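You operate a simulated robot arm through the tools that you are given. There is no shell and no other tool.

The job below is to be done with a simulated robot arm. You get a single attempt, and the scene is never put back.

## Task
Rub beeswax over the worn area on the dresser with the yellow cloth.
Fine: cloth back, lid on the tin again. A coat counts when it lies all over at full strength: go over it till it gets no stronger.

It is judged by the outcome, as a careful person would: the job done as asked, and still so three seconds after it is handed in. It fails if anything else is knocked over, pushed out of place, dropped, spilled or broken. Lids that push on must go on centred and level and be pressed home; caps that screw on are set level and turned clockwise until they are tight. Flat cloth is picked up by pressing the open fingertips on it (5 to 10 N) and closing them slowly along it; thin cloth reads only 2 to 8 mm in the jaws.

## Robot
A 7-joint arm with a two-finger parallel gripper, fixed in place. Base frame: the origin is on the floor under the middle of its stand, x ahead of it, y to its left, z up. Readings come in mm, rad, newtons and seconds.
It reaches about 966 mm from its shoulder. Its first joint turns from -2.897 to 2.897 rad. Payload 3.43 kg.
Tool frame: the origin (TCP) lies between the finger pads and is the grasp point; the fingertips stand 30 mm ahead of it; z points along the fingers, y is the line along which they close. The gripper opens to 94 mm. The fingers are 28 mm wide and 10 mm thick; the gripper's body (50 by 96 mm) begins 55 mm behind the TCP.
Orientation is that of the tool frame in the base frame, as a unit quaternion [x, y, z, w]. With the fingers straight down and closing along the base's y, the tool's x points along the base's -x, its y along +y and its z along -z.

## Interface
- The arm moves only by the tool nudge_tool. Its argument "plan" is text: rows parted by semicolons, each of 7 numbers parted by spaces: the shift along the tool's x, y, z in mm, then the turn, a rotation vector about the tool's x, y, z in rad, then the finger opening in mm, from 0 to 94. In form: x y z rx ry rz fingers; .... A call has 1 to 20 rows; each row is the pose to reach, as a shift and turn from the pose commanded when the call began, along the tool's axes at that moment. Each row takes 0.2 s and may step no farther than 50 mm and 0.15 rad from the row before; otherwise, or with a gripper value out of range, the whole call is refused. Where a pose cannot be reached the arm comes as near as it can. A force on the tool above 40 N (or 10 N above the force at the start of the call, whichever is more), or a blocked arm, ends the call early, and 0.2 s more pass. Each finger travels about 45 mm/s and halts on what it meets, pressing with about 30 N; the grip force reading is that of the motor and also rises with nothing between the fingers. The clock runs only during rows and for 0.2 s after the last one: add rows that repeat a pose to give the fingers time. The reply holds the time, the measured pose of the TCP, the force on the tool along the base axes, the opening and the grip force, in the units named above and with some noise, with the torque about the TCP (base axes, N m) and any sound that the robot's microphone picked up.
- Cameras (640 x 400 px; columns grow to the right, rows downward): "scene" is fixed at [59.5, -646, 1454.2]; the picture's right is [0.34, -0.94, 0.00], its down [-0.66, -0.24, -0.71] and it looks along [0.67, 0.24, -0.70] (base axes); focal length 352 px, centre (320, 200). "wrist" rides on the gripper at [76, 14, -103] in the tool frame; the picture's right is [-0.18, 0.98, 0.00], its down [-0.75, -0.14, -0.64] and it looks along [-0.63, -0.12, 0.77] (tool axes); focal length 243 px, centre (320, 200). There is no depth. A picture from a camera that has moved, and an enlarged one, comes with that camera's place and axes in the base frame and with its lens. The place of the scene camera against the robot may be out by one fixed shift of up to 25 mm in any direction.
- grab_frame(camera): a new picture of that camera. The clock stands still meanwhile.
- raise_lower(by): slides the trunk up (or, below 0, down) by that many mm; the arm rides with it, the base frame stays. It gives what a move gives, with no picture.
- inspect(camera, box): a new picture of the part [left, top, right, bottom] of that camera's present view, enlarged. The clock stands still meanwhile.
- sign_off(): hands the job in; it is judged then, once.

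Places have to be worked out from the pictures, the camera data and where the tool is seen. Open the gripper and draw the arm clear of the work before you hand the job in, unless the task says otherwise.

The tools are called after "Request:" as name(argument=value, ...) on one line, values as JSON. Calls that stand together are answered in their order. nudge_tool: Moves the arm, as the interface text tells. Its arguments: {"type":"object","properties":{"plan":{"type":"string"}},"required":["plan"]} The other tools are called the same way: raise_lower (by) moves the trunk up or down; grab_frame (camera) takes a picture; inspect (camera, box) takes an enlarged picture of a part of a camera's view; sign_off () hands the job in.

At the start:

```text
time: 0.0
ee_pos: [449.2, -363.8, 1139.2]
ee_rot: [0.0, 1.0, 0.0, 0.0]
force: [0.7, -0.1, 0.6]
wrist_torque: [0.01, 0.0, -0.03]
finger_gap: 93.8
grip_force: 0.1
trunk travel left (down, up): [-325.0, 165.0]
```

scene: 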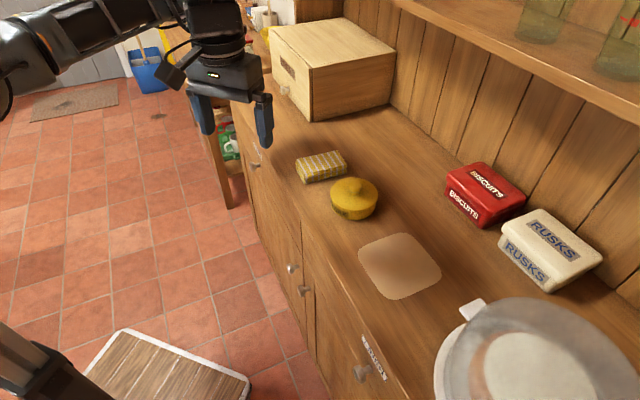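
wrist: 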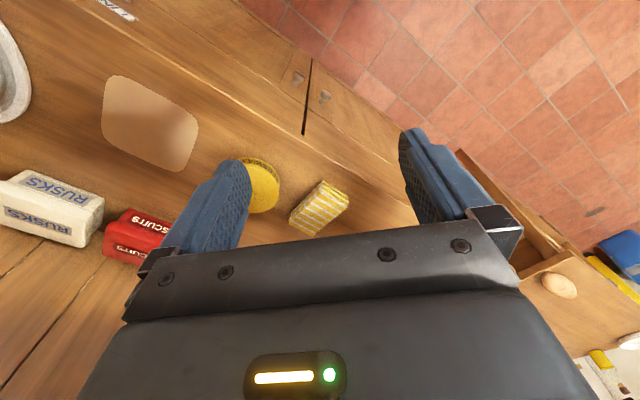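

I start by looking closer at the cloth, tin and worn patch on the dresser top before moving anything.

Request:
inspect(camera="scene", box=[260, 120, 460, 320])

Request:
inspect(camera="wrist", box=[80, 50, 400, 250])

```text
2.00 times, centred on (360, 220) of scene
camera zoom: at [59.5, -646.0, 1454.2], right [0.34, -0.94, 0.0], down [-0.66, -0.24, -0.71], along [0.67, 0.24, -0.7], focal length 705 px, centre (240, 160)
```

zoom: 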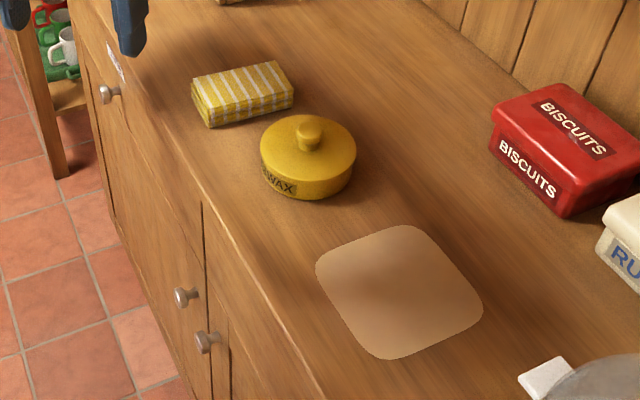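

```text
2.00 times, centred on (240, 150) of wrist
camera zoom: at [373.0, -348.3, 1242.9], right [0.18, 0.98, 0.0], down [0.75, -0.14, 0.64], along [0.63, -0.12, -0.77], focal length 485 px, centre (480, 300)
```

zoom: 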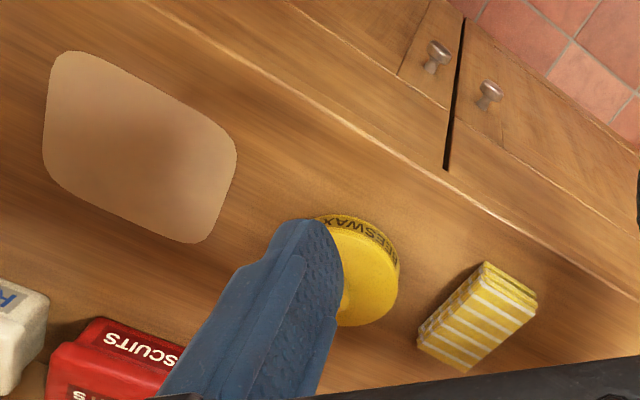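

The dresser looks turned about 45° in the base frame, with its top near z≈860–890; the tin is at roughly (630,-520), the cloth at (710,-420) and the patch at (490,-655). I'll shift sideways at this height for a second wrist view to triangulate.

Request:
nudge_tool(plan="0 -50 0 0 0 0 94; 0 -100 0 0 0 0 94; 0 -150 0 0 0 0 94; 0 -150 0 0 0 0 94")

Request:
grab_frame(camera="wrist")

Request:
grab_frame(camera="scene")

```text
time: 1.0
ee_pos: [450.6, -510.2, 1132.4]
ee_rot: [0.001, 1.0, 0.0, 0.001]
force: [0.3, 0.6, 0.3]
wrist_torque: [-0.03, 0.02, -0.03]
finger_gap: 93.8
grip_force: 0.0
trunk travel left (down, up): [-325.0, 165.0]
```

```text
taken
camera wrist: at [374.8, -495.2, 1235.8], right [0.18, 0.98, 0.0], down [0.75, -0.14, 0.64], along [0.63, -0.12, -0.77], focal length 243 px, centre (320, 200)
```

wrist: 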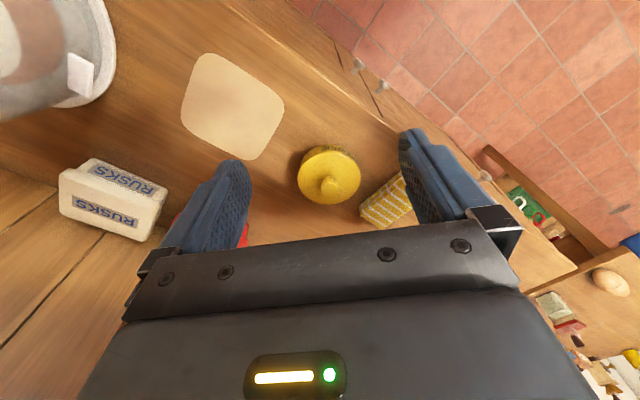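

```text
taken
```

scene: 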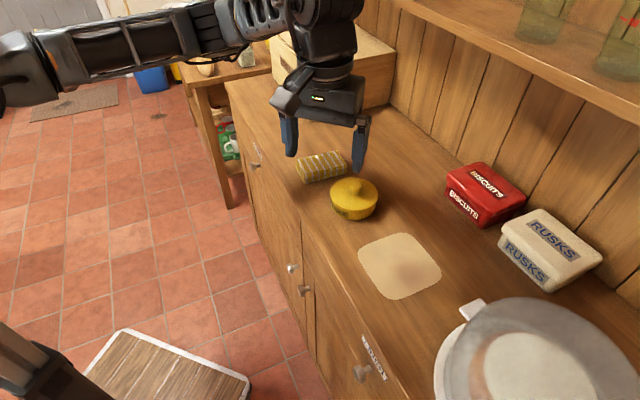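

Two wrist views put the worn patch near (478,-651) with the top at z≈870. The measured pose is a few mm off what I commanded, so I'll hold once to see if it settles before moving over the tin.

Request:
nudge_tool(plan="0 0 0 0 0 0 94; 0 0 0 0 0 0 94")

```text
time: 1.6
ee_pos: [450.8, -509.1, 1132.3]
ee_rot: [0.001, 1.0, -0.001, 0.0]
force: [0.2, 0.5, -0.5]
wrist_torque: [-0.01, 0.02, -0.01]
finger_gap: 94.1
grip_force: 0.0
trunk travel left (down, up): [-325.0, 165.0]
```

The error is steady: about 4 mm short in y and 7 mm low. I'll correct in closed loop from the readings. Next I move toward the tin for a nearer view.

Request:
nudge_tool(plan="-40 0 10 0 0 0 94; -80 0 20 0 0 0 94; -100 0 30 0 0 0 94; -100 0 30 0 0 0 94")

Request:
grab_frame(camera="wrist")

```text
time: 2.6
ee_pos: [552.4, -513.6, 1105.4]
ee_rot: [0.0, 1.0, -0.001, 0.0]
force: [0.1, -0.2, 0.2]
wrist_torque: [-0.01, 0.02, -0.01]
finger_gap: 94.0
grip_force: 0.0
trunk travel left (down, up): [-325.0, 165.0]
```

```text
taken
camera wrist: at [476.6, -497.7, 1210.1], right [0.18, 0.98, 0.0], down [0.75, -0.14, 0.64], along [0.63, -0.12, -0.77], focal length 243 px, centre (320, 200)
```

wrist: 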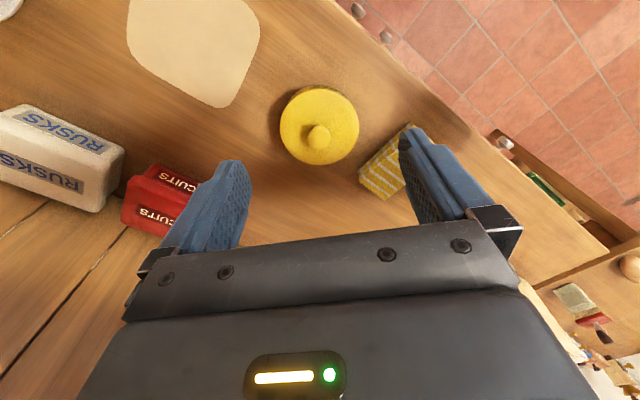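

The tin is now clearly visible between the fingers; triangulation gives the knob top at about (610,-525,922). I'll enlarge this view to measure the tin, knob and cloth.

Request:
inspect(camera="wrist", box=[240, 70, 440, 210])

Request:
inspect(camera="scene", box=[280, 130, 400, 230])

```text
2.86 times, centred on (340, 140) of wrist
camera zoom: at [476.6, -497.7, 1210.1], right [0.18, 0.98, 0.0], down [0.75, -0.14, 0.64], along [0.63, -0.12, -0.77], focal length 693 px, centre (263, 371)
```

zoom: 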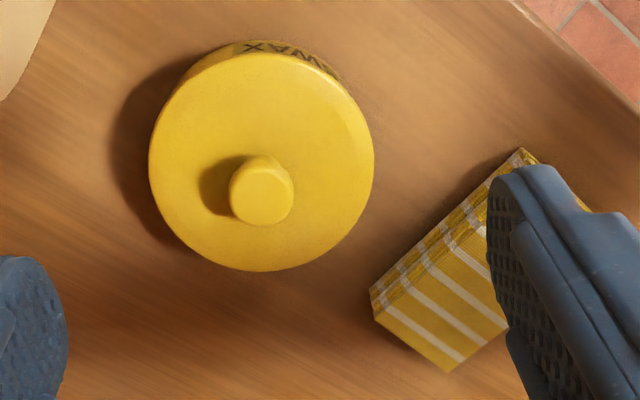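

```text
4.00 times, centred on (340, 180) of scene
camera zoom: at [59.5, -646.0, 1454.2], right [0.34, -0.94, 0.0], down [-0.66, -0.24, -0.71], along [0.67, 0.24, -0.7], focal length 1409 px, centre (240, 280)
```

zoom: 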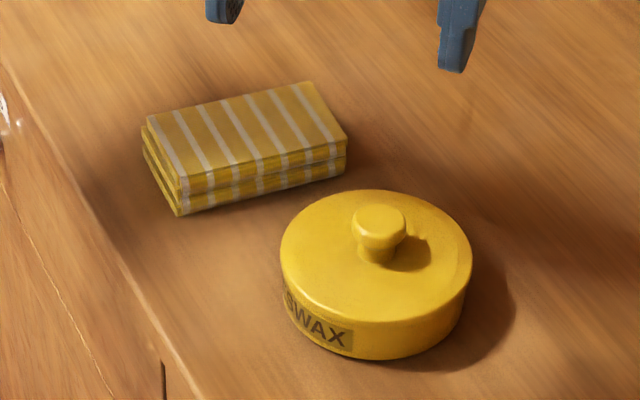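

The lid is about 104 mm across and its top is near z≈900. It has a mushroom knob about 29 mm wide at (610,-524), and the cloth is a folded pad of roughly 110×65×25 mm. I'll come down above the knob with open fingers to check the alignment.

Request:
nudge_tool(plan="-30 -5 30 0 0 0 94; -57 -11 60 0 0 0 94; -57 -11 90 0 0 0 94; -57 -11 90 0 0 0 94")

Request:
grab_frame(camera="wrist")

Request:
inspect(camera="scene", box=[280, 100, 440, 230])

```text
time: 3.6
ee_pos: [604.5, -523.8, 1017.0]
ee_rot: [0.0, 1.0, 0.001, 0.0]
force: [-0.7, -0.2, 0.2]
wrist_torque: [0.02, -0.01, 0.0]
finger_gap: 94.0
grip_force: 0.1
trunk travel left (down, up): [-325.0, 165.0]
```

```text
taken
camera wrist: at [529.8, -509.2, 1121.5], right [0.18, 0.98, 0.0], down [0.75, -0.14, 0.64], along [0.63, -0.12, -0.77], focal length 243 px, centre (320, 200)
```

wrist: 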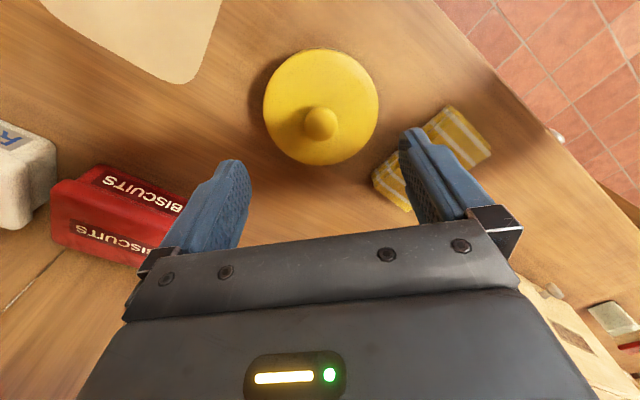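

```text
3.08 times, centred on (360, 165) of scene
camera zoom: at [59.5, -646.0, 1454.2], right [0.34, -0.94, 0.0], down [-0.66, -0.24, -0.71], along [0.67, 0.24, -0.7], focal length 1084 px, centre (197, 308)
```

zoom: 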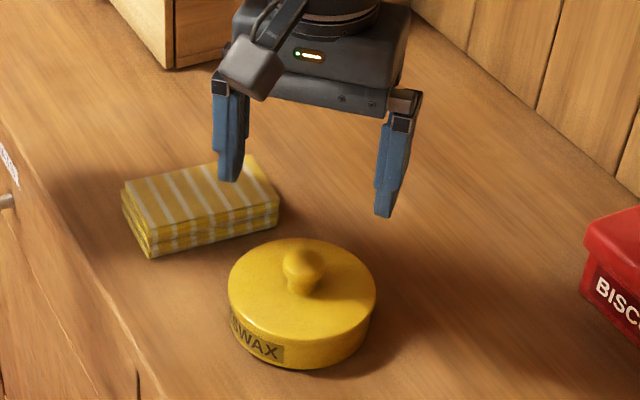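

Re-triangulated, the knob top is at about (608.5,-523.5,923), and the scene view puts the lid top near z≈899. I'll narrow the fingers to 60 mm and go down around the knob, stopping with the tips about 10 mm above the lid.

Request:
nudge_tool(plan="-4 0 25 0 0 0 60; -4 0 50 0 0 0 60; -4 0 70 0 0 0 60; -4 0 70 0 0 0 60")

Request:
grab_frame(camera="wrist")

Request:
inspect(camera="scene", box=[300, 130, 420, 230])

```text
time: 4.6
ee_pos: [609.4, -523.1, 949.2]
ee_rot: [0.0, 1.0, -0.001, 0.0]
force: [0.2, -0.4, -0.3]
wrist_torque: [0.02, 0.0, 0.0]
finger_gap: 59.9
grip_force: 0.1
trunk travel left (down, up): [-325.0, 165.0]
```

```text
taken
camera wrist: at [533.6, -508.9, 1052.2], right [0.18, 0.98, 0.0], down [0.75, -0.14, 0.64], along [0.63, -0.12, -0.77], focal length 243 px, centre (320, 200)
```

wrist: 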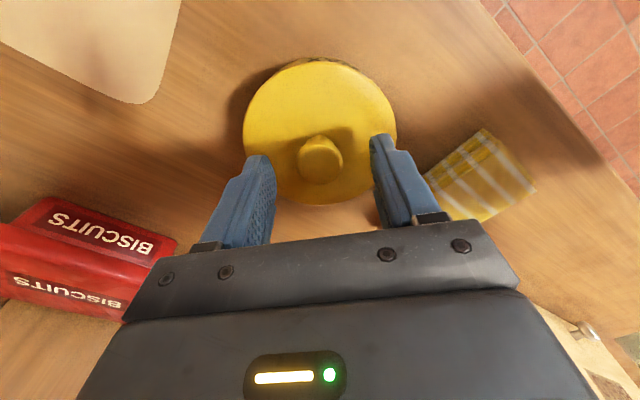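

```text
4.00 times, centred on (360, 180) of scene
camera zoom: at [59.5, -646.0, 1454.2], right [0.34, -0.94, 0.0], down [-0.66, -0.24, -0.71], along [0.67, 0.24, -0.7], focal length 1409 px, centre (160, 280)
```

zoom: 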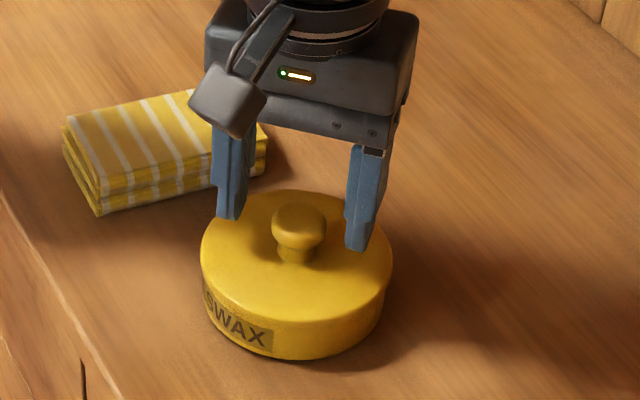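

The knob is centred between the fingers, with its top at about the level of the tips. I'll go down 13 mm to bring the pads alongside the whole knob and close on it.

Request:
nudge_tool(plan="1 0 7 0 0 0 60; 1 0 13 0 0 0 60; 1 0 13 0 0 0 45; 1 0 13 0 0 0 35; 1 0 13 0 0 0 24; 1 0 13 0 0 0 20; 1 0 13 0 0 0 20")

Request:
grab_frame(camera="wrist")

```text
time: 6.2
ee_pos: [611.0, -523.9, 937.2]
ee_rot: [0.001, 1.0, 0.0, 0.0]
force: [1.7, -4.1, 3.2]
wrist_torque: [-0.08, -0.03, -0.04]
finger_gap: 28.3
grip_force: 30.4
trunk travel left (down, up): [-325.0, 165.0]
```

```text
taken
camera wrist: at [534.4, -508.5, 1040.1], right [0.18, 0.98, 0.0], down [0.75, -0.14, 0.64], along [0.63, -0.12, -0.77], focal length 243 px, centre (320, 200)
```

wrist: 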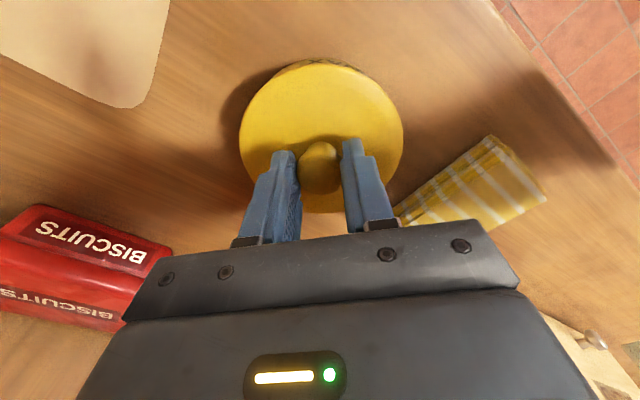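

The knob is held, with a 28.3 mm gap and 30 N of grip. I'll lift a few millimetres slowly and watch the pull force, in case the lid is tight and drags the tin.

Request:
nudge_tool(plan="0 0 -1 0 0 0 20; 0 0 -2 0 0 0 20; 0 0 -3 0 0 0 20; 0 0 -4 0 0 0 20")

Request:
inspect(camera="scene", box=[300, 130, 420, 230])

```text
time: 7.2
ee_pos: [607.5, -524.3, 940.9]
ee_rot: [0.001, 1.0, 0.0, 0.0]
force: [-0.8, -0.6, -0.6]
wrist_torque: [0.01, 0.02, 0.0]
finger_gap: 28.2
grip_force: 29.9
trunk travel left (down, up): [-325.0, 165.0]
heard: snap
```

```text
4.00 times, centred on (360, 180) of scene
camera zoom: at [59.5, -646.0, 1454.2], right [0.34, -0.94, 0.0], down [-0.66, -0.24, -0.71], along [0.67, 0.24, -0.7], focal length 1409 px, centre (160, 280)
```

zoom: 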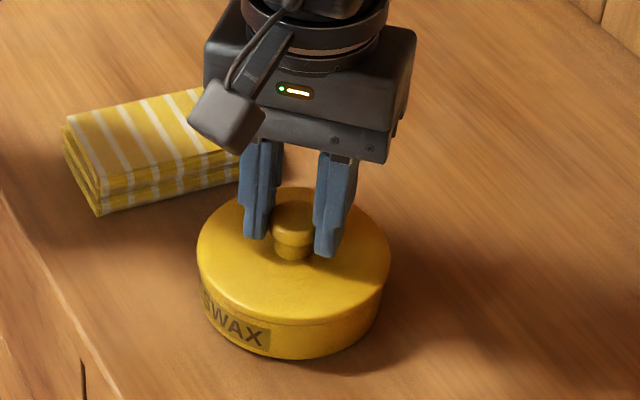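

A snap was heard and the force fell to zero, so the lid has come free. I'll lift it straight up well clear of the tin and look.

Request:
nudge_tool(plan="0 0 -5 0 0 0 20; 0 0 -15 0 0 0 20; 0 0 -35 0 0 0 20; 0 0 -60 0 0 0 20; 0 0 -85 0 0 0 20; 0 0 -85 0 0 0 20")

Request:
grab_frame(camera="scene")

Request:
grab_frame(camera="wrist")

```text
time: 8.6
ee_pos: [608.8, -524.0, 1026.0]
ee_rot: [0.0, 1.0, 0.0, 0.0]
force: [0.0, -0.2, 0.1]
wrist_torque: [0.01, 0.0, 0.0]
finger_gap: 28.5
grip_force: 29.7
trunk travel left (down, up): [-325.0, 165.0]
```

```text
taken
```

scene: 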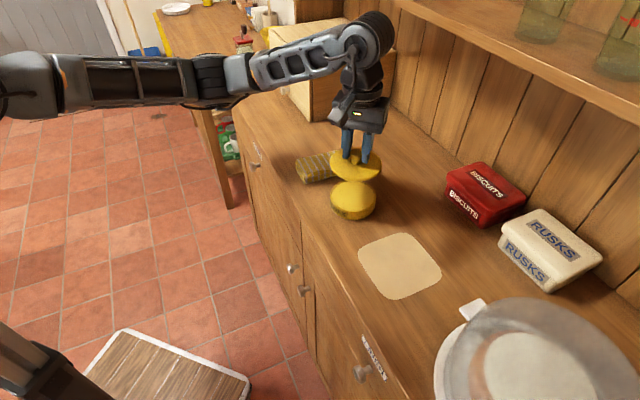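

```text
taken
camera wrist: at [533.5, -508.6, 1128.1], right [0.18, 0.98, 0.0], down [0.75, -0.14, 0.64], along [0.63, -0.12, -0.77], focal length 243 px, centre (320, 200)
```

wrist: 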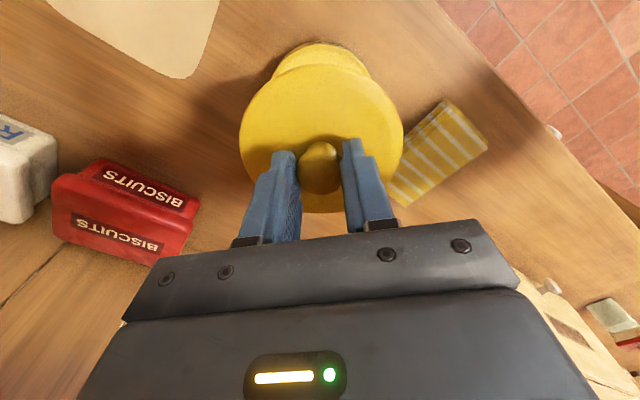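

The lid is held and the tin stayed put. I'll carry the lid at this height over the cloth to free dresser top beyond it, near (799,-332), and check the view there before lowering.

Request:
nudge_tool(plan="-27 27 0 0 0 0 20; -54 55 0 0 0 0 20; -81 82 0 0 0 0 20; -108 110 0 0 0 0 20; -135 137 0 0 0 0 20; -162 165 0 0 0 0 20; -190 192 0 0 0 0 20; -190 192 0 0 0 0 20")

Request:
grab_frame(camera="scene")

Request:
grab_frame(camera="wrist")

```text
time: 10.4
ee_pos: [798.7, -329.7, 1026.9]
ee_rot: [0.0, 1.0, 0.0, 0.0]
force: [0.9, -0.1, -0.5]
wrist_torque: [-0.03, -0.01, 0.04]
finger_gap: 28.3
grip_force: 29.8
trunk travel left (down, up): [-325.0, 165.0]
```

```text
taken
```

scene: 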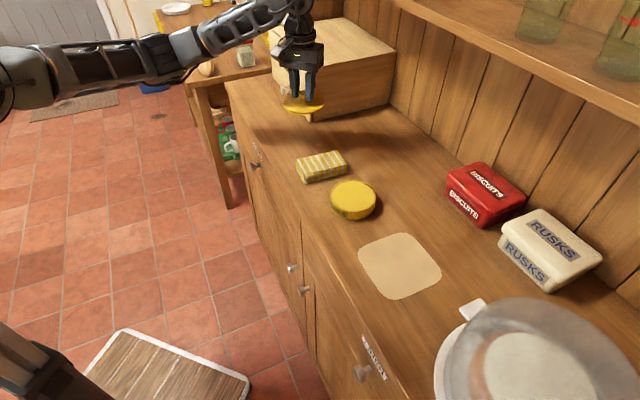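

```text
taken
camera wrist: at [723.1, -315.9, 1129.8], right [0.18, 0.98, 0.0], down [0.75, -0.14, 0.64], along [0.63, -0.12, -0.77], focal length 243 px, centre (320, 200)
```

wrist: 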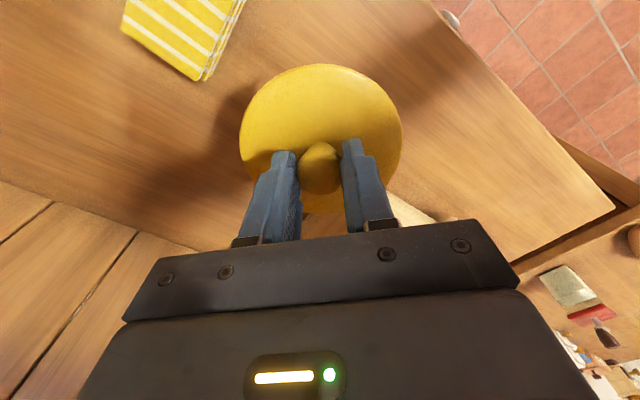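

I'll enlarge the wrist view to see how far the wooden box is from the lid and gripper before lowering here.

Request:
inspect(camera="wrist", box=[360, 130, 560, 260])

Request:
inspect(camera="scene", box=[240, 20, 400, 130])

```text
3.08 times, centred on (460, 195) of wrist
camera zoom: at [723.1, -315.9, 1129.8], right [0.18, 0.98, 0.0], down [0.75, -0.14, 0.64], along [0.63, -0.12, -0.77], focal length 746 px, centre (-111, 215)
```

zoom: 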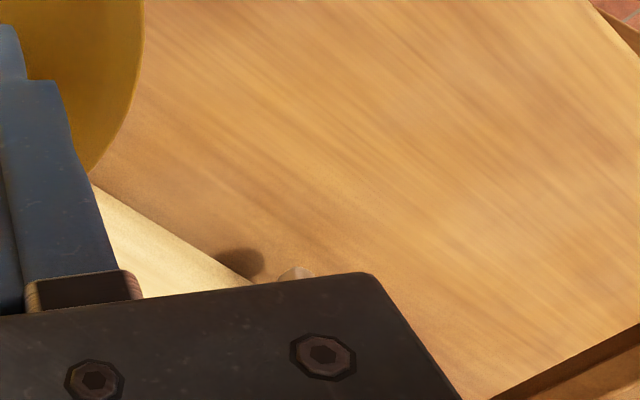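

```text
3.64 times, centred on (320, 75) of scene
camera zoom: at [59.5, -646.0, 1454.2], right [0.34, -0.94, 0.0], down [-0.66, -0.24, -0.71], along [0.67, 0.24, -0.7], focal length 1281 px, centre (320, 654)
```

zoom: 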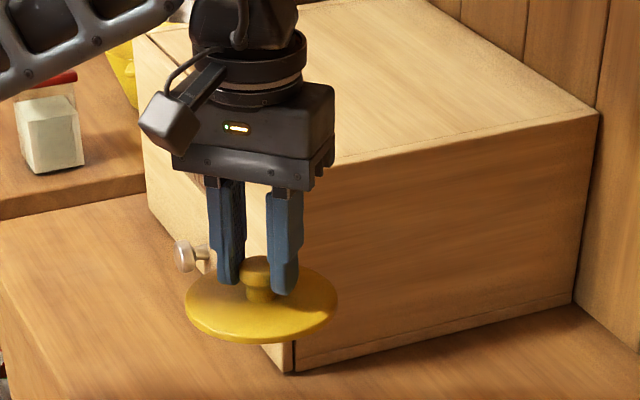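

The box's lower front corner is near (925,-280), more than 80 mm from the lid's edge, so this spot is clear. I'll lower to just above the surface, then creep down until contact.

Request:
nudge_tool(plan="0 0 30 0 0 0 20; 0 0 60 0 0 0 20; 0 0 85 0 0 0 20; 0 0 94 0 0 0 20; 0 0 94 0 0 0 20")

Request:
inspect(camera="scene", box=[240, 60, 400, 170])

```text
time: 11.6
ee_pos: [797.7, -333.3, 932.7]
ee_rot: [0.0, 1.0, 0.001, 0.0]
force: [-0.3, 0.7, -0.9]
wrist_torque: [-0.02, 0.02, 0.03]
finger_gap: 28.5
grip_force: 30.0
trunk travel left (down, up): [-325.0, 165.0]
```

```text
3.64 times, centred on (320, 115) of scene
camera zoom: at [59.5, -646.0, 1454.2], right [0.34, -0.94, 0.0], down [-0.66, -0.24, -0.71], along [0.67, 0.24, -0.7], focal length 1281 px, centre (320, 509)
```

zoom: 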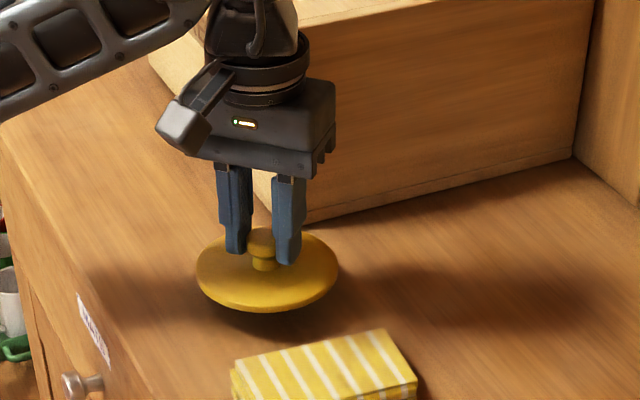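

The lid is still above the surface and there's no contact force yet. I'll lower it in 2 mm steps until the force rises.

Request:
nudge_tool(plan="0 0 2 0 0 0 20; 0 0 4 0 0 0 20; 0 0 6 0 0 0 20; 0 0 6 0 0 0 20")

Request:
inspect(camera="scene", box=[260, 90, 360, 160])

```text
time: 12.6
ee_pos: [798.5, -332.5, 927.7]
ee_rot: [0.001, 1.0, -0.001, 0.0]
force: [-0.1, 0.2, -0.2]
wrist_torque: [0.01, -0.01, 0.03]
finger_gap: 28.3
grip_force: 30.1
trunk travel left (down, up): [-325.0, 165.0]
```

```text
5.71 times, centred on (310, 125) of scene
camera zoom: at [59.5, -646.0, 1454.2], right [0.34, -0.94, 0.0], down [-0.66, -0.24, -0.71], along [0.67, 0.24, -0.7], focal length 2013 px, centre (377, 629)
```

zoom: 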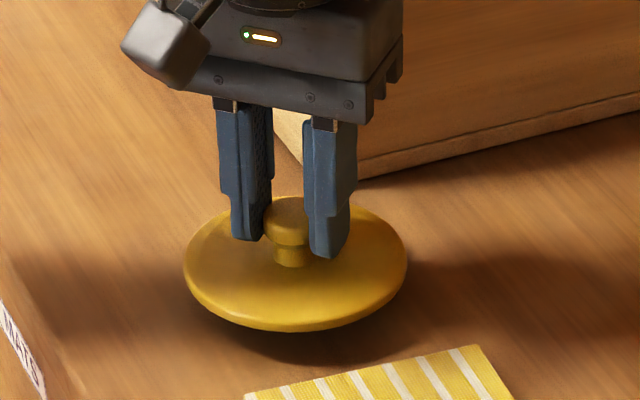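

Still no contact, and a shadow gap shows under the rim, so I'll keep creeping down.

Request:
nudge_tool(plan="0 0 1 0 0 0 20; 0 0 2 0 0 0 20; 0 0 3 0 0 0 20; 0 0 4 0 0 0 20; 0 0 4 0 0 0 20")

```text
time: 13.8
ee_pos: [797.6, -333.1, 922.4]
ee_rot: [0.0, 1.0, 0.0, 0.001]
force: [-0.8, -0.8, -1.2]
wrist_torque: [-0.01, 0.01, 0.02]
finger_gap: 28.6
grip_force: 29.9
trunk travel left (down, up): [-325.0, 165.0]
```

There's still no contact at TCP z 922.4. I'll take another few 1 mm steps.

Request:
nudge_tool(plan="0 0 1 0 0 0 20; 0 0 2 0 0 0 20; 0 0 3 0 0 0 20; 0 0 3 0 0 0 20")

Request:
inspect(camera="scene", box=[260, 90, 360, 160])

```text
time: 14.8
ee_pos: [798.3, -333.6, 918.5]
ee_rot: [0.001, 1.0, 0.0, 0.0]
force: [0.3, 1.1, -1.3]
wrist_torque: [-0.02, -0.01, -0.01]
finger_gap: 28.4
grip_force: 29.7
trunk travel left (down, up): [-325.0, 165.0]
```

```text
5.71 times, centred on (310, 125) of scene
camera zoom: at [59.5, -646.0, 1454.2], right [0.34, -0.94, 0.0], down [-0.66, -0.24, -0.71], along [0.67, 0.24, -0.7], focal length 2013 px, centre (377, 629)
```

zoom: 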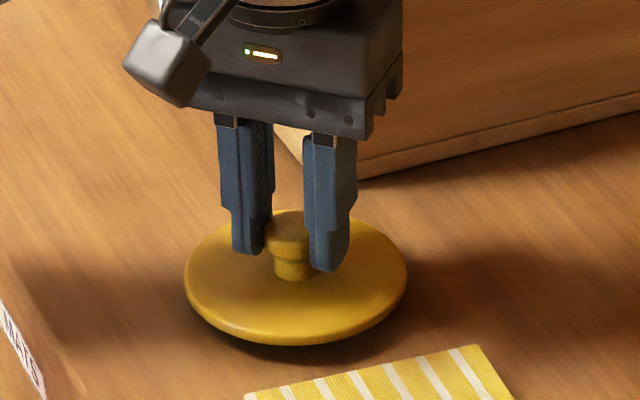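

The lid looks only a few mm off the surface now, so I'll continue in 1 mm steps.

Request:
nudge_tool(plan="0 0 1 0 0 0 20; 0 0 2 0 0 0 20; 0 0 3 0 0 0 20; 0 0 3 0 0 0 20")

```text
time: 15.8
ee_pos: [798.8, -333.8, 916.1]
ee_rot: [0.0, 1.0, 0.0, 0.0]
force: [-0.3, 0.1, -1.1]
wrist_torque: [-0.02, 0.0, -0.02]
finger_gap: 28.6
grip_force: 30.4
trunk travel left (down, up): [-325.0, 165.0]
```

Request:
inspect(camera="scene", box=[260, 90, 360, 160])

Request:
grab_frame(camera="wrist")

```text
5.71 times, centred on (310, 125) of scene
camera zoom: at [59.5, -646.0, 1454.2], right [0.34, -0.94, 0.0], down [-0.66, -0.24, -0.71], along [0.67, 0.24, -0.7], focal length 2013 px, centre (377, 629)
```

zoom: 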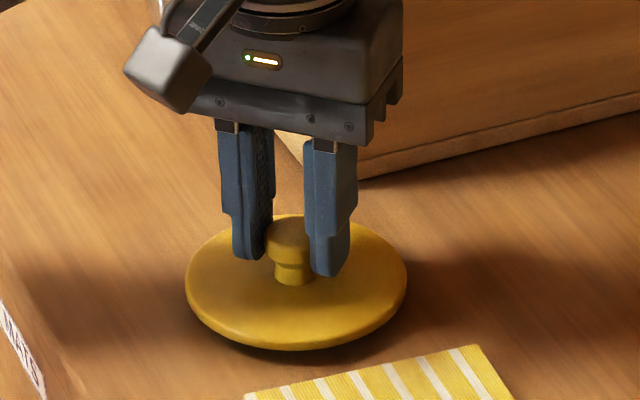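

```text
taken
camera wrist: at [722.9, -318.0, 1019.0], right [0.18, 0.98, 0.0], down [0.75, -0.14, 0.64], along [0.63, -0.12, -0.77], focal length 243 px, centre (320, 200)
```

wrist: 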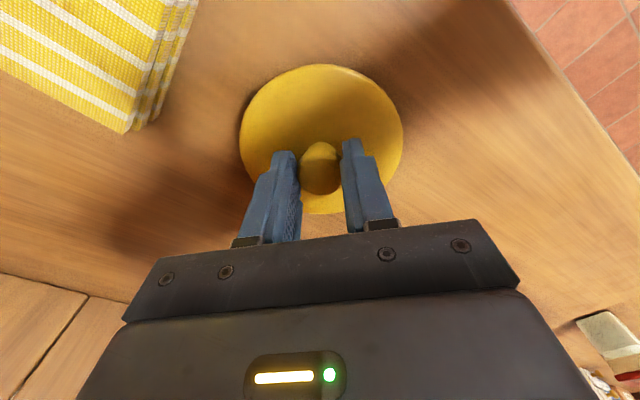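

The readings still show no contact at z 916 and the pictures still show a slight gap. I'll lower more in 1 mm steps.

Request:
nudge_tool(plan="0 0 1 0 0 0 20; 0 0 2 0 0 0 20; 0 0 3 0 0 0 20; 0 0 3 0 0 0 20")

```text
time: 16.8
ee_pos: [797.5, -331.6, 911.9]
ee_rot: [0.0, 1.0, 0.0, 0.0]
force: [0.4, 0.0, -1.2]
wrist_torque: [0.02, 0.0, -0.02]
finger_gap: 28.5
grip_force: 30.6
trunk travel left (down, up): [-325.0, 165.0]
```

No force yet at z≈912. I'll go down another 3 mm and look.

Request:
nudge_tool(plan="0 0 1 0 0 0 20; 0 0 2 0 0 0 20; 0 0 3 0 0 0 20; 0 0 3 0 0 0 20")

Request:
inspect(camera="scene", box=[260, 90, 360, 160])

```text
time: 17.8
ee_pos: [798.0, -332.1, 909.8]
ee_rot: [0.0, 1.0, 0.0, 0.0]
force: [0.1, 0.1, -0.5]
wrist_torque: [0.02, 0.04, 0.02]
finger_gap: 28.3
grip_force: 30.3
trunk travel left (down, up): [-325.0, 165.0]
```

```text
5.71 times, centred on (310, 125) of scene
camera zoom: at [59.5, -646.0, 1454.2], right [0.34, -0.94, 0.0], down [-0.66, -0.24, -0.71], along [0.67, 0.24, -0.7], focal length 2013 px, centre (377, 629)
```

zoom: 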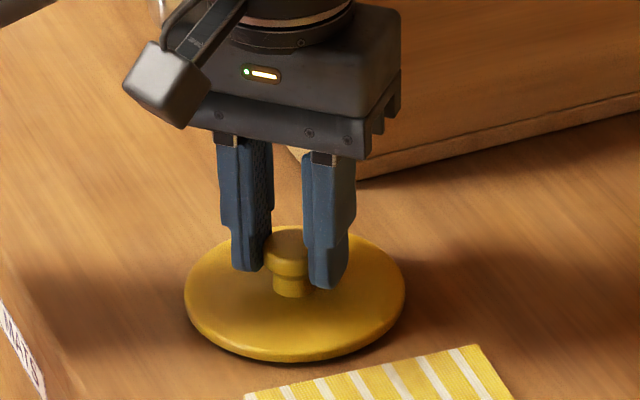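

The rim is nearly at its shadow line, so contact should be close. I'll lower in finer 1 mm steps.

Request:
nudge_tool(plan="0 0 1 0 0 0 20; 0 0 2 0 0 0 20; 0 0 2 0 0 0 20")

```text
time: 18.6
ee_pos: [799.8, -331.9, 908.0]
ee_rot: [0.0, 1.0, 0.0, 0.0]
force: [-0.1, 0.1, 0.6]
wrist_torque: [-0.01, 0.03, 0.0]
finger_gap: 28.3
grip_force: 30.1
trunk travel left (down, up): [-325.0, 165.0]
```

The force has only just begun to turn upward at 0.6 N. I'll go another 2 mm.

Request:
nudge_tool(plan="0 0 1 0 0 0 20; 0 0 2 0 0 0 20; 0 0 2 0 0 0 20")

```text
time: 19.4
ee_pos: [798.8, -332.3, 907.3]
ee_rot: [0.001, 1.0, 0.001, 0.001]
force: [2.0, -0.7, 7.2]
wrist_torque: [0.02, -0.08, -0.06]
finger_gap: 28.6
grip_force: 29.8
trunk travel left (down, up): [-325.0, 165.0]
```

Contact: 7 N at TCP z≈907.5, so the lid is resting flat. I'll open the fingers and back straight up.

Request:
nudge_tool(plan="0 0 0 0 0 0 30; 0 0 0 0 0 0 36; 0 0 0 0 0 0 45; 0 0 0 0 0 0 60; 0 0 0 0 0 0 60; 0 0 -20 0 0 0 60; 0 0 -60 0 0 0 60; 0 0 -100 0 0 0 60; 0 0 -100 0 0 0 60")

Request:
grab_frame(camera="scene")

Request:
grab_frame(camera="wrist")

```text
time: 21.4
ee_pos: [800.1, -331.4, 1005.3]
ee_rot: [-0.001, 1.0, 0.0, 0.0]
force: [-0.9, 0.5, 0.3]
wrist_torque: [0.01, 0.04, -0.01]
finger_gap: 60.0
grip_force: 0.2
trunk travel left (down, up): [-325.0, 165.0]
```

```text
taken
```

scene: 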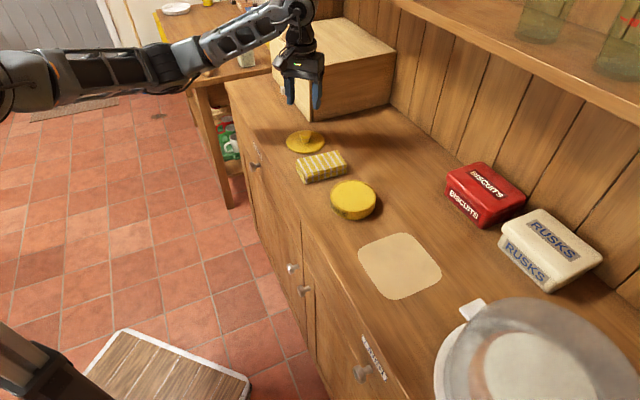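

```text
taken
camera wrist: at [723.8, -317.0, 1108.6], right [0.18, 0.98, 0.0], down [0.75, -0.14, 0.64], along [0.63, -0.12, -0.77], focal length 243 px, centre (320, 200)
```

wrist: 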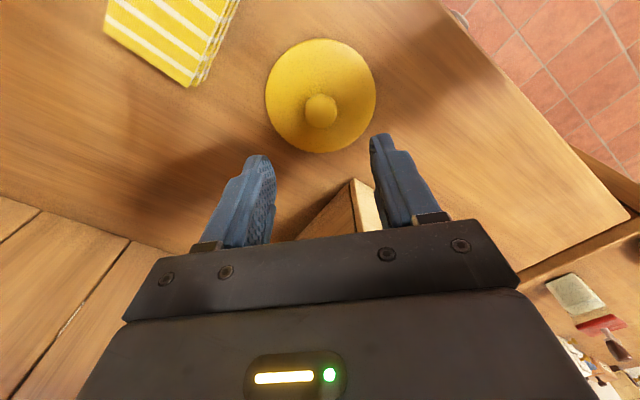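

The lid rests flat beyond the cloth. I'll enlarge the scene view to see the open tin, the wax level and the cloth.

Request:
inspect(camera="scene", box=[280, 120, 400, 230])

```text
3.64 times, centred on (340, 175) of scene
camera zoom: at [59.5, -646.0, 1454.2], right [0.34, -0.94, 0.0], down [-0.66, -0.24, -0.71], along [0.67, 0.24, -0.7], focal length 1281 px, centre (247, 291)
```

zoom: 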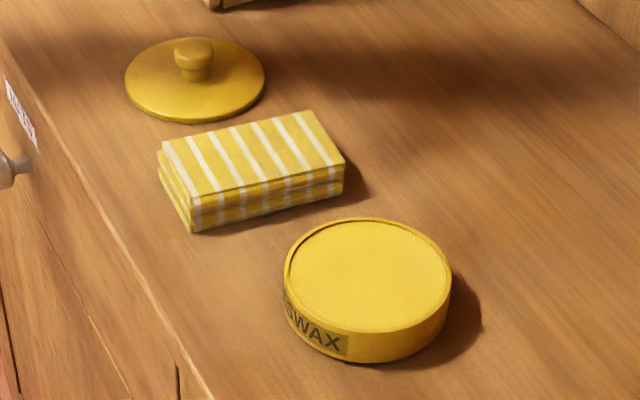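

The wax fills the tin to just below the rim. The cloth is a two-layer folded pad with its short side along the dresser's length, so I'll move above it and turn the gripper about 45° to line up with that side.

Request:
nudge_tool(plan="18 -15 -5 0 0 0.13 94; 37 -30 -5 0 0 0.26 94; 55 -45 -5 0 0 0.39 94; 73 -60 -5 0 0 0.52 94; 92 -75 -5 0 0 0.65 94; 110 -89 -5 0 0 0.785 94; 110 -89 -5 0 0 0.785 94")

Request:
grab_frame(camera="wrist")

Request:
grab_frame(camera="scene")

```text
time: 23.0
ee_pos: [686.9, -418.7, 1010.8]
ee_rot: [0.383, 0.924, 0.0, 0.001]
force: [0.4, -0.8, 0.1]
wrist_torque: [0.03, 0.02, 0.0]
finger_gap: 94.2
grip_force: 0.0
trunk travel left (down, up): [-325.0, 165.0]
```

```text
taken
camera wrist: at [644.8, -355.3, 1114.6], right [0.83, 0.56, 0.0], down [0.43, -0.63, 0.64], along [0.36, -0.53, -0.77], focal length 243 px, centre (320, 200)
```

wrist: 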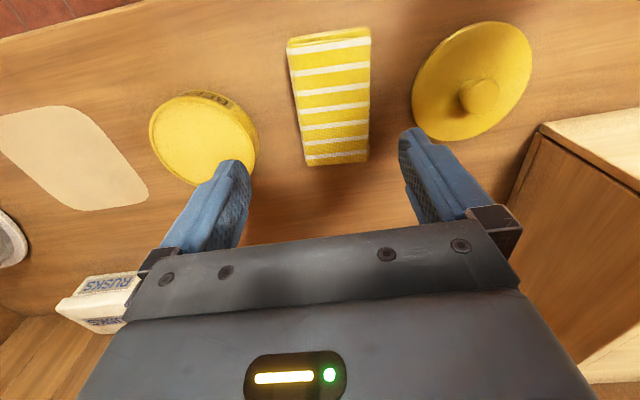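

```text
taken
```

scene: 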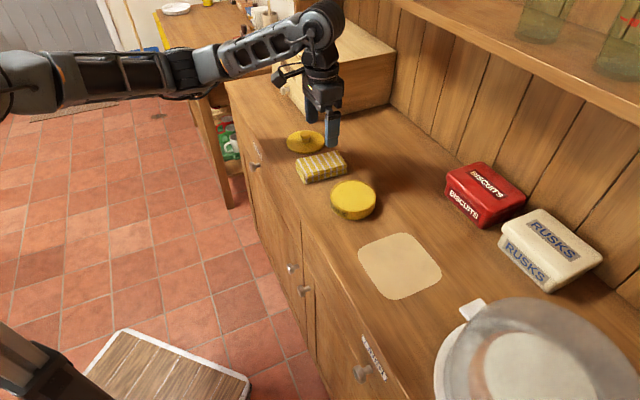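

The pad now lies nearly square to the gripper. I'll zoom in on it to measure its corners.

Request:
inspect(camera="wrist", box=[240, 10, 440, 180])

```text
2.35 times, centred on (340, 95) of wrist
camera zoom: at [644.8, -355.3, 1114.6], right [0.83, 0.56, 0.0], down [0.43, -0.63, 0.64], along [0.36, -0.53, -0.77], focal length 571 px, centre (273, 447)
```

zoom: 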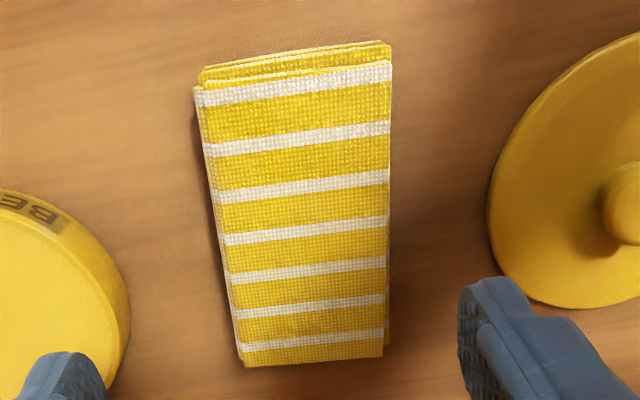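

The pad top is at z≈892, so it's about 22 mm thick and 62×108 mm, centred at (701,-415) with its short side at 40°. I'll centre over it, add 5° of turn and come down with open fingers to just above it.

Request:
nudge_tool(plan="-7.5 12.5 20 0 0 0.087 94; -7.5 12.5 45 0 0 0.087 94; -7.5 12.5 70 0 0 0.087 94; -7.5 12.5 70 0 0 0.087 94")

Request:
grab_frame(camera="wrist")

Request:
inspect(camera="scene", box=[270, 100, 390, 200])

```text
time: 24.0
ee_pos: [702.3, -417.6, 941.4]
ee_rot: [0.423, 0.906, 0.0, 0.0]
force: [0.1, 0.3, 0.0]
wrist_torque: [0.0, 0.02, -0.03]
finger_gap: 93.9
grip_force: 0.1
trunk travel left (down, up): [-325.0, 165.0]
```

```text
taken
camera wrist: at [664.5, -349.6, 1045.3], right [0.87, 0.49, 0.0], down [0.38, -0.67, 0.64], along [0.32, -0.56, -0.77], focal length 243 px, centre (320, 200)
```

wrist: 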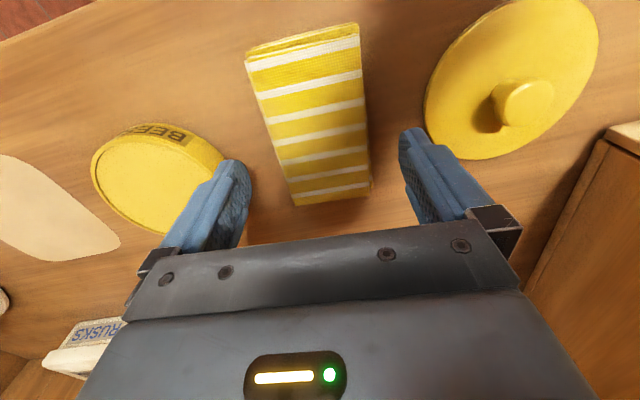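

```text
4.00 times, centred on (330, 150) of scene
camera zoom: at [59.5, -646.0, 1454.2], right [0.34, -0.94, 0.0], down [-0.66, -0.24, -0.71], along [0.67, 0.24, -0.7], focal length 1409 px, centre (280, 400)
```

zoom: 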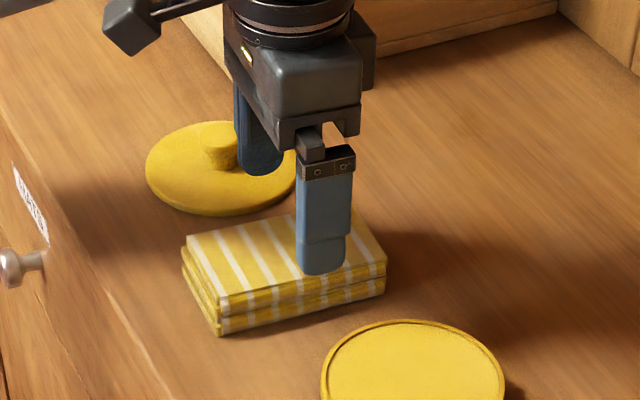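

The fingers straddle the pad evenly, with about 19 mm to the lid. I'll go down beside it, then creep until the tips touch the table to fix its height.

Request:
nudge_tool(plan="0 0 15 0 0 0 94; 0 0 28 0 0 0 94; 0 0 33 0 0 0 94; 0 0 33 0 0 0 94")

Request:
inspect(camera="scene", box=[270, 100, 390, 200])

```text
time: 25.0
ee_pos: [702.1, -417.4, 907.8]
ee_rot: [0.421, 0.907, 0.0, 0.0]
force: [0.4, -0.1, -0.6]
wrist_torque: [0.02, -0.02, 0.01]
finger_gap: 93.9
grip_force: 0.0
trunk travel left (down, up): [-325.0, 165.0]
```

```text
4.00 times, centred on (330, 150) of scene
camera zoom: at [59.5, -646.0, 1454.2], right [0.34, -0.94, 0.0], down [-0.66, -0.24, -0.71], along [0.67, 0.24, -0.7], focal length 1409 px, centre (280, 400)
```

zoom: 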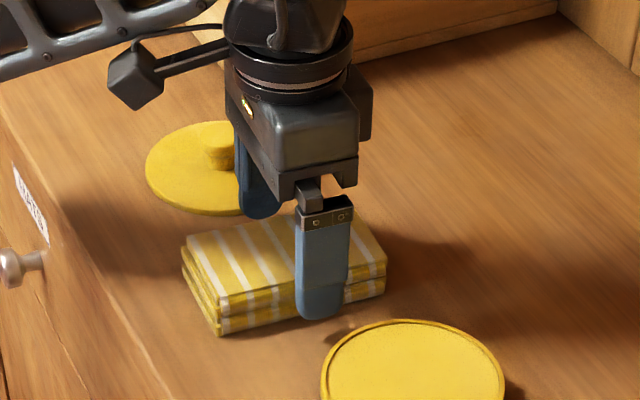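

The tips are beside the pad near table level, with no force. I'll creep down 1 mm at a time until they touch.

Request:
nudge_tool(plan="0 0 1 0 0 0 94; 0 0 2 0 0 0 94; 0 0 3 0 0 0 94; 0 0 4 0 0 0 94; 0 0 4 0 0 0 94")

```text
time: 26.2
ee_pos: [702.1, -417.1, 903.1]
ee_rot: [0.423, 0.906, 0.0, 0.0]
force: [-0.3, -0.6, -0.6]
wrist_torque: [-0.01, -0.03, 0.0]
finger_gap: 94.0
grip_force: 0.0
trunk travel left (down, up): [-325.0, 165.0]
```

There's no contact at tip z≈873. I'll continue in 1 mm steps.

Request:
nudge_tool(plan="0 0 1 0 0 0 94; 0 0 2 0 0 0 94; 0 0 3 0 0 0 94; 0 0 3 0 0 0 94")

```text
time: 27.2
ee_pos: [701.8, -416.3, 901.4]
ee_rot: [0.421, 0.907, 0.0, 0.0]
force: [0.4, -0.8, -0.2]
wrist_torque: [0.02, 0.01, -0.01]
finger_gap: 93.8
grip_force: 0.0
trunk travel left (down, up): [-325.0, 165.0]
```

Still free at tip z≈871. I'll take two more millimetre steps.

Request:
nudge_tool(plan="0 0 1 0 0 0 94; 0 0 2 0 0 0 94; 0 0 2 0 0 0 94")

```text
time: 28.0
ee_pos: [702.1, -417.2, 898.0]
ee_rot: [0.422, 0.906, 0.0, 0.0]
force: [0.3, -1.1, 0.1]
wrist_torque: [0.03, -0.01, 0.02]
finger_gap: 94.2
grip_force: 0.0
trunk travel left (down, up): [-325.0, 165.0]
```

Still free at tip z≈868, so the table is a little lower than I judged. I'll continue gently.

Request:
nudge_tool(plan="0 0 1 0 0 0 94; 0 0 2 0 0 0 94; 0 0 2 0 0 0 94")

```text
time: 28.8
ee_pos: [703.3, -417.2, 896.3]
ee_rot: [0.423, 0.906, -0.001, -0.001]
force: [-0.8, -0.7, -1.0]
wrist_torque: [0.02, -0.01, 0.02]
finger_gap: 93.8
grip_force: 0.0
trunk travel left (down, up): [-325.0, 165.0]
```

Free at tip z≈866; I'll take two more steps down.

Request:
nudge_tool(plan="0 0 1 0 0 0 94; 0 0 2 0 0 0 94; 0 0 2 0 0 0 94")

Request:
inspect(camera="scene", box=[300, 130, 380, 190])

```text
time: 29.6
ee_pos: [702.9, -417.4, 895.8]
ee_rot: [0.423, 0.906, -0.001, 0.0]
force: [0.5, -0.1, 0.3]
wrist_torque: [0.01, 0.02, 0.01]
finger_gap: 94.0
grip_force: 0.1
trunk travel left (down, up): [-325.0, 165.0]
```

```text
6.67 times, centred on (340, 160) of scene
camera zoom: at [59.5, -646.0, 1454.2], right [0.34, -0.94, 0.0], down [-0.66, -0.24, -0.71], along [0.67, 0.24, -0.7], focal length 2349 px, centre (187, 467)
```

zoom: 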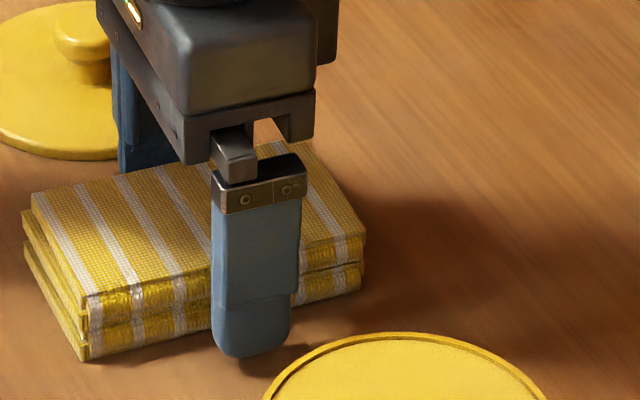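

The tip is right at its shadow, close to touching. I'll lower another 1–2 mm.

Request:
nudge_tool(plan="0 0 1 0 0 0 94; 0 0 2 0 0 0 94; 0 0 2 0 0 0 94")

```text
time: 30.4
ee_pos: [703.4, -418.7, 892.9]
ee_rot: [0.423, 0.906, 0.0, 0.0]
force: [0.5, 0.4, 0.3]
wrist_torque: [0.03, -0.03, 0.01]
finger_gap: 94.3
grip_force: 0.1
trunk travel left (down, up): [-325.0, 165.0]
```

Still no contact at tip z≈863. I'll do one more millimetre at a time.

Request:
nudge_tool(plan="0 0 1 0 0 0 94; 0 0 2 0 0 0 94; 0 0 2 0 0 0 94")

```text
time: 31.2
ee_pos: [703.7, -417.7, 891.0]
ee_rot: [0.423, 0.906, 0.0, 0.0]
force: [-0.4, 0.2, -0.1]
wrist_torque: [-0.01, 0.0, 0.01]
finger_gap: 94.0
grip_force: 0.1
trunk travel left (down, up): [-325.0, 165.0]
```

Tip z≈861 and still free. I'll keep feeling downward in small steps.

Request:
nudge_tool(plan="0 0 1 0 0 0 94; 0 0 2 0 0 0 94; 0 0 2 0 0 0 94")

Request:
inspect(camera="scene", box=[300, 130, 380, 190])

```text
time: 32.0
ee_pos: [702.9, -417.5, 889.4]
ee_rot: [0.422, 0.907, 0.0, 0.001]
force: [2.2, -3.4, 6.8]
wrist_torque: [0.03, -0.14, -0.17]
finger_gap: 94.3
grip_force: 0.1
trunk travel left (down, up): [-325.0, 165.0]
```

```text
6.67 times, centred on (340, 160) of scene
camera zoom: at [59.5, -646.0, 1454.2], right [0.34, -0.94, 0.0], down [-0.66, -0.24, -0.71], along [0.67, 0.24, -0.7], focal length 2349 px, centre (187, 467)
```

zoom: 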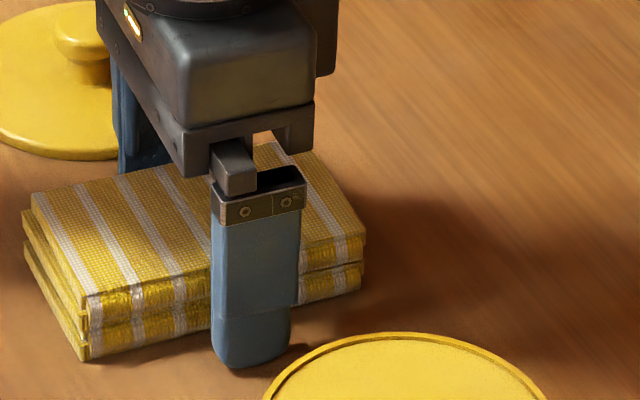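

Contact is at TCP z≈889.5, so the table is at z≈860 and the pad is about 25 mm thick. I'll raise 7 mm so the tips clear the table, then close slowly on the pad's sides.

Request:
nudge_tool(plan="0 0 -4 0 0 0 94; 0 0 -9 0 0 0 94; 0 0 -9 0 0 0 85; 0 0 -9 0 0 0 76; 0 0 -9 0 0 0 70; 0 0 -9 0 0 0 65; 0 0 -9 0 0 0 62; 0 0 -9 0 0 0 60; 0 0 -9 0 0 0 60")

Request:
inspect(camera="scene", box=[300, 130, 380, 190])

Request:
grab_frame(camera="wrist")

```text
time: 34.0
ee_pos: [702.7, -417.9, 898.1]
ee_rot: [0.422, 0.907, 0.0, 0.0]
force: [-0.6, 0.1, 0.4]
wrist_torque: [0.02, -0.03, 0.04]
finger_gap: 65.0
grip_force: 30.5
trunk travel left (down, up): [-325.0, 165.0]
```

```text
6.67 times, centred on (340, 160) of scene
camera zoom: at [59.5, -646.0, 1454.2], right [0.34, -0.94, 0.0], down [-0.66, -0.24, -0.71], along [0.67, 0.24, -0.7], focal length 2349 px, centre (187, 467)
```

zoom: 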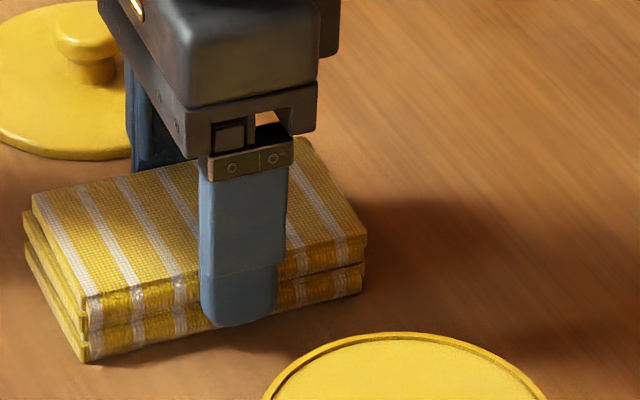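

```text
taken
camera wrist: at [665.0, -349.7, 1001.8], right [0.87, 0.49, 0.0], down [0.38, -0.67, 0.64], along [0.32, -0.56, -0.77], focal length 243 px, centre (320, 200)
```

wrist: 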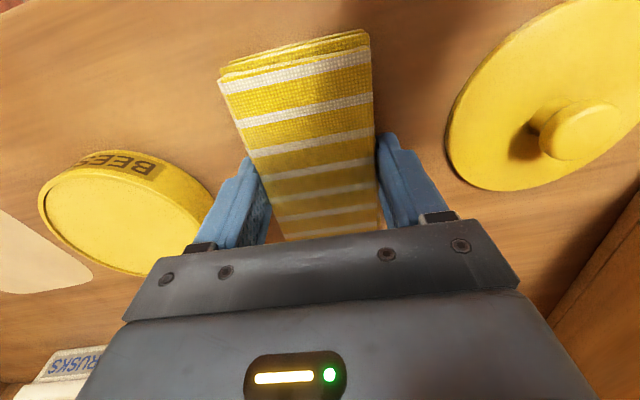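

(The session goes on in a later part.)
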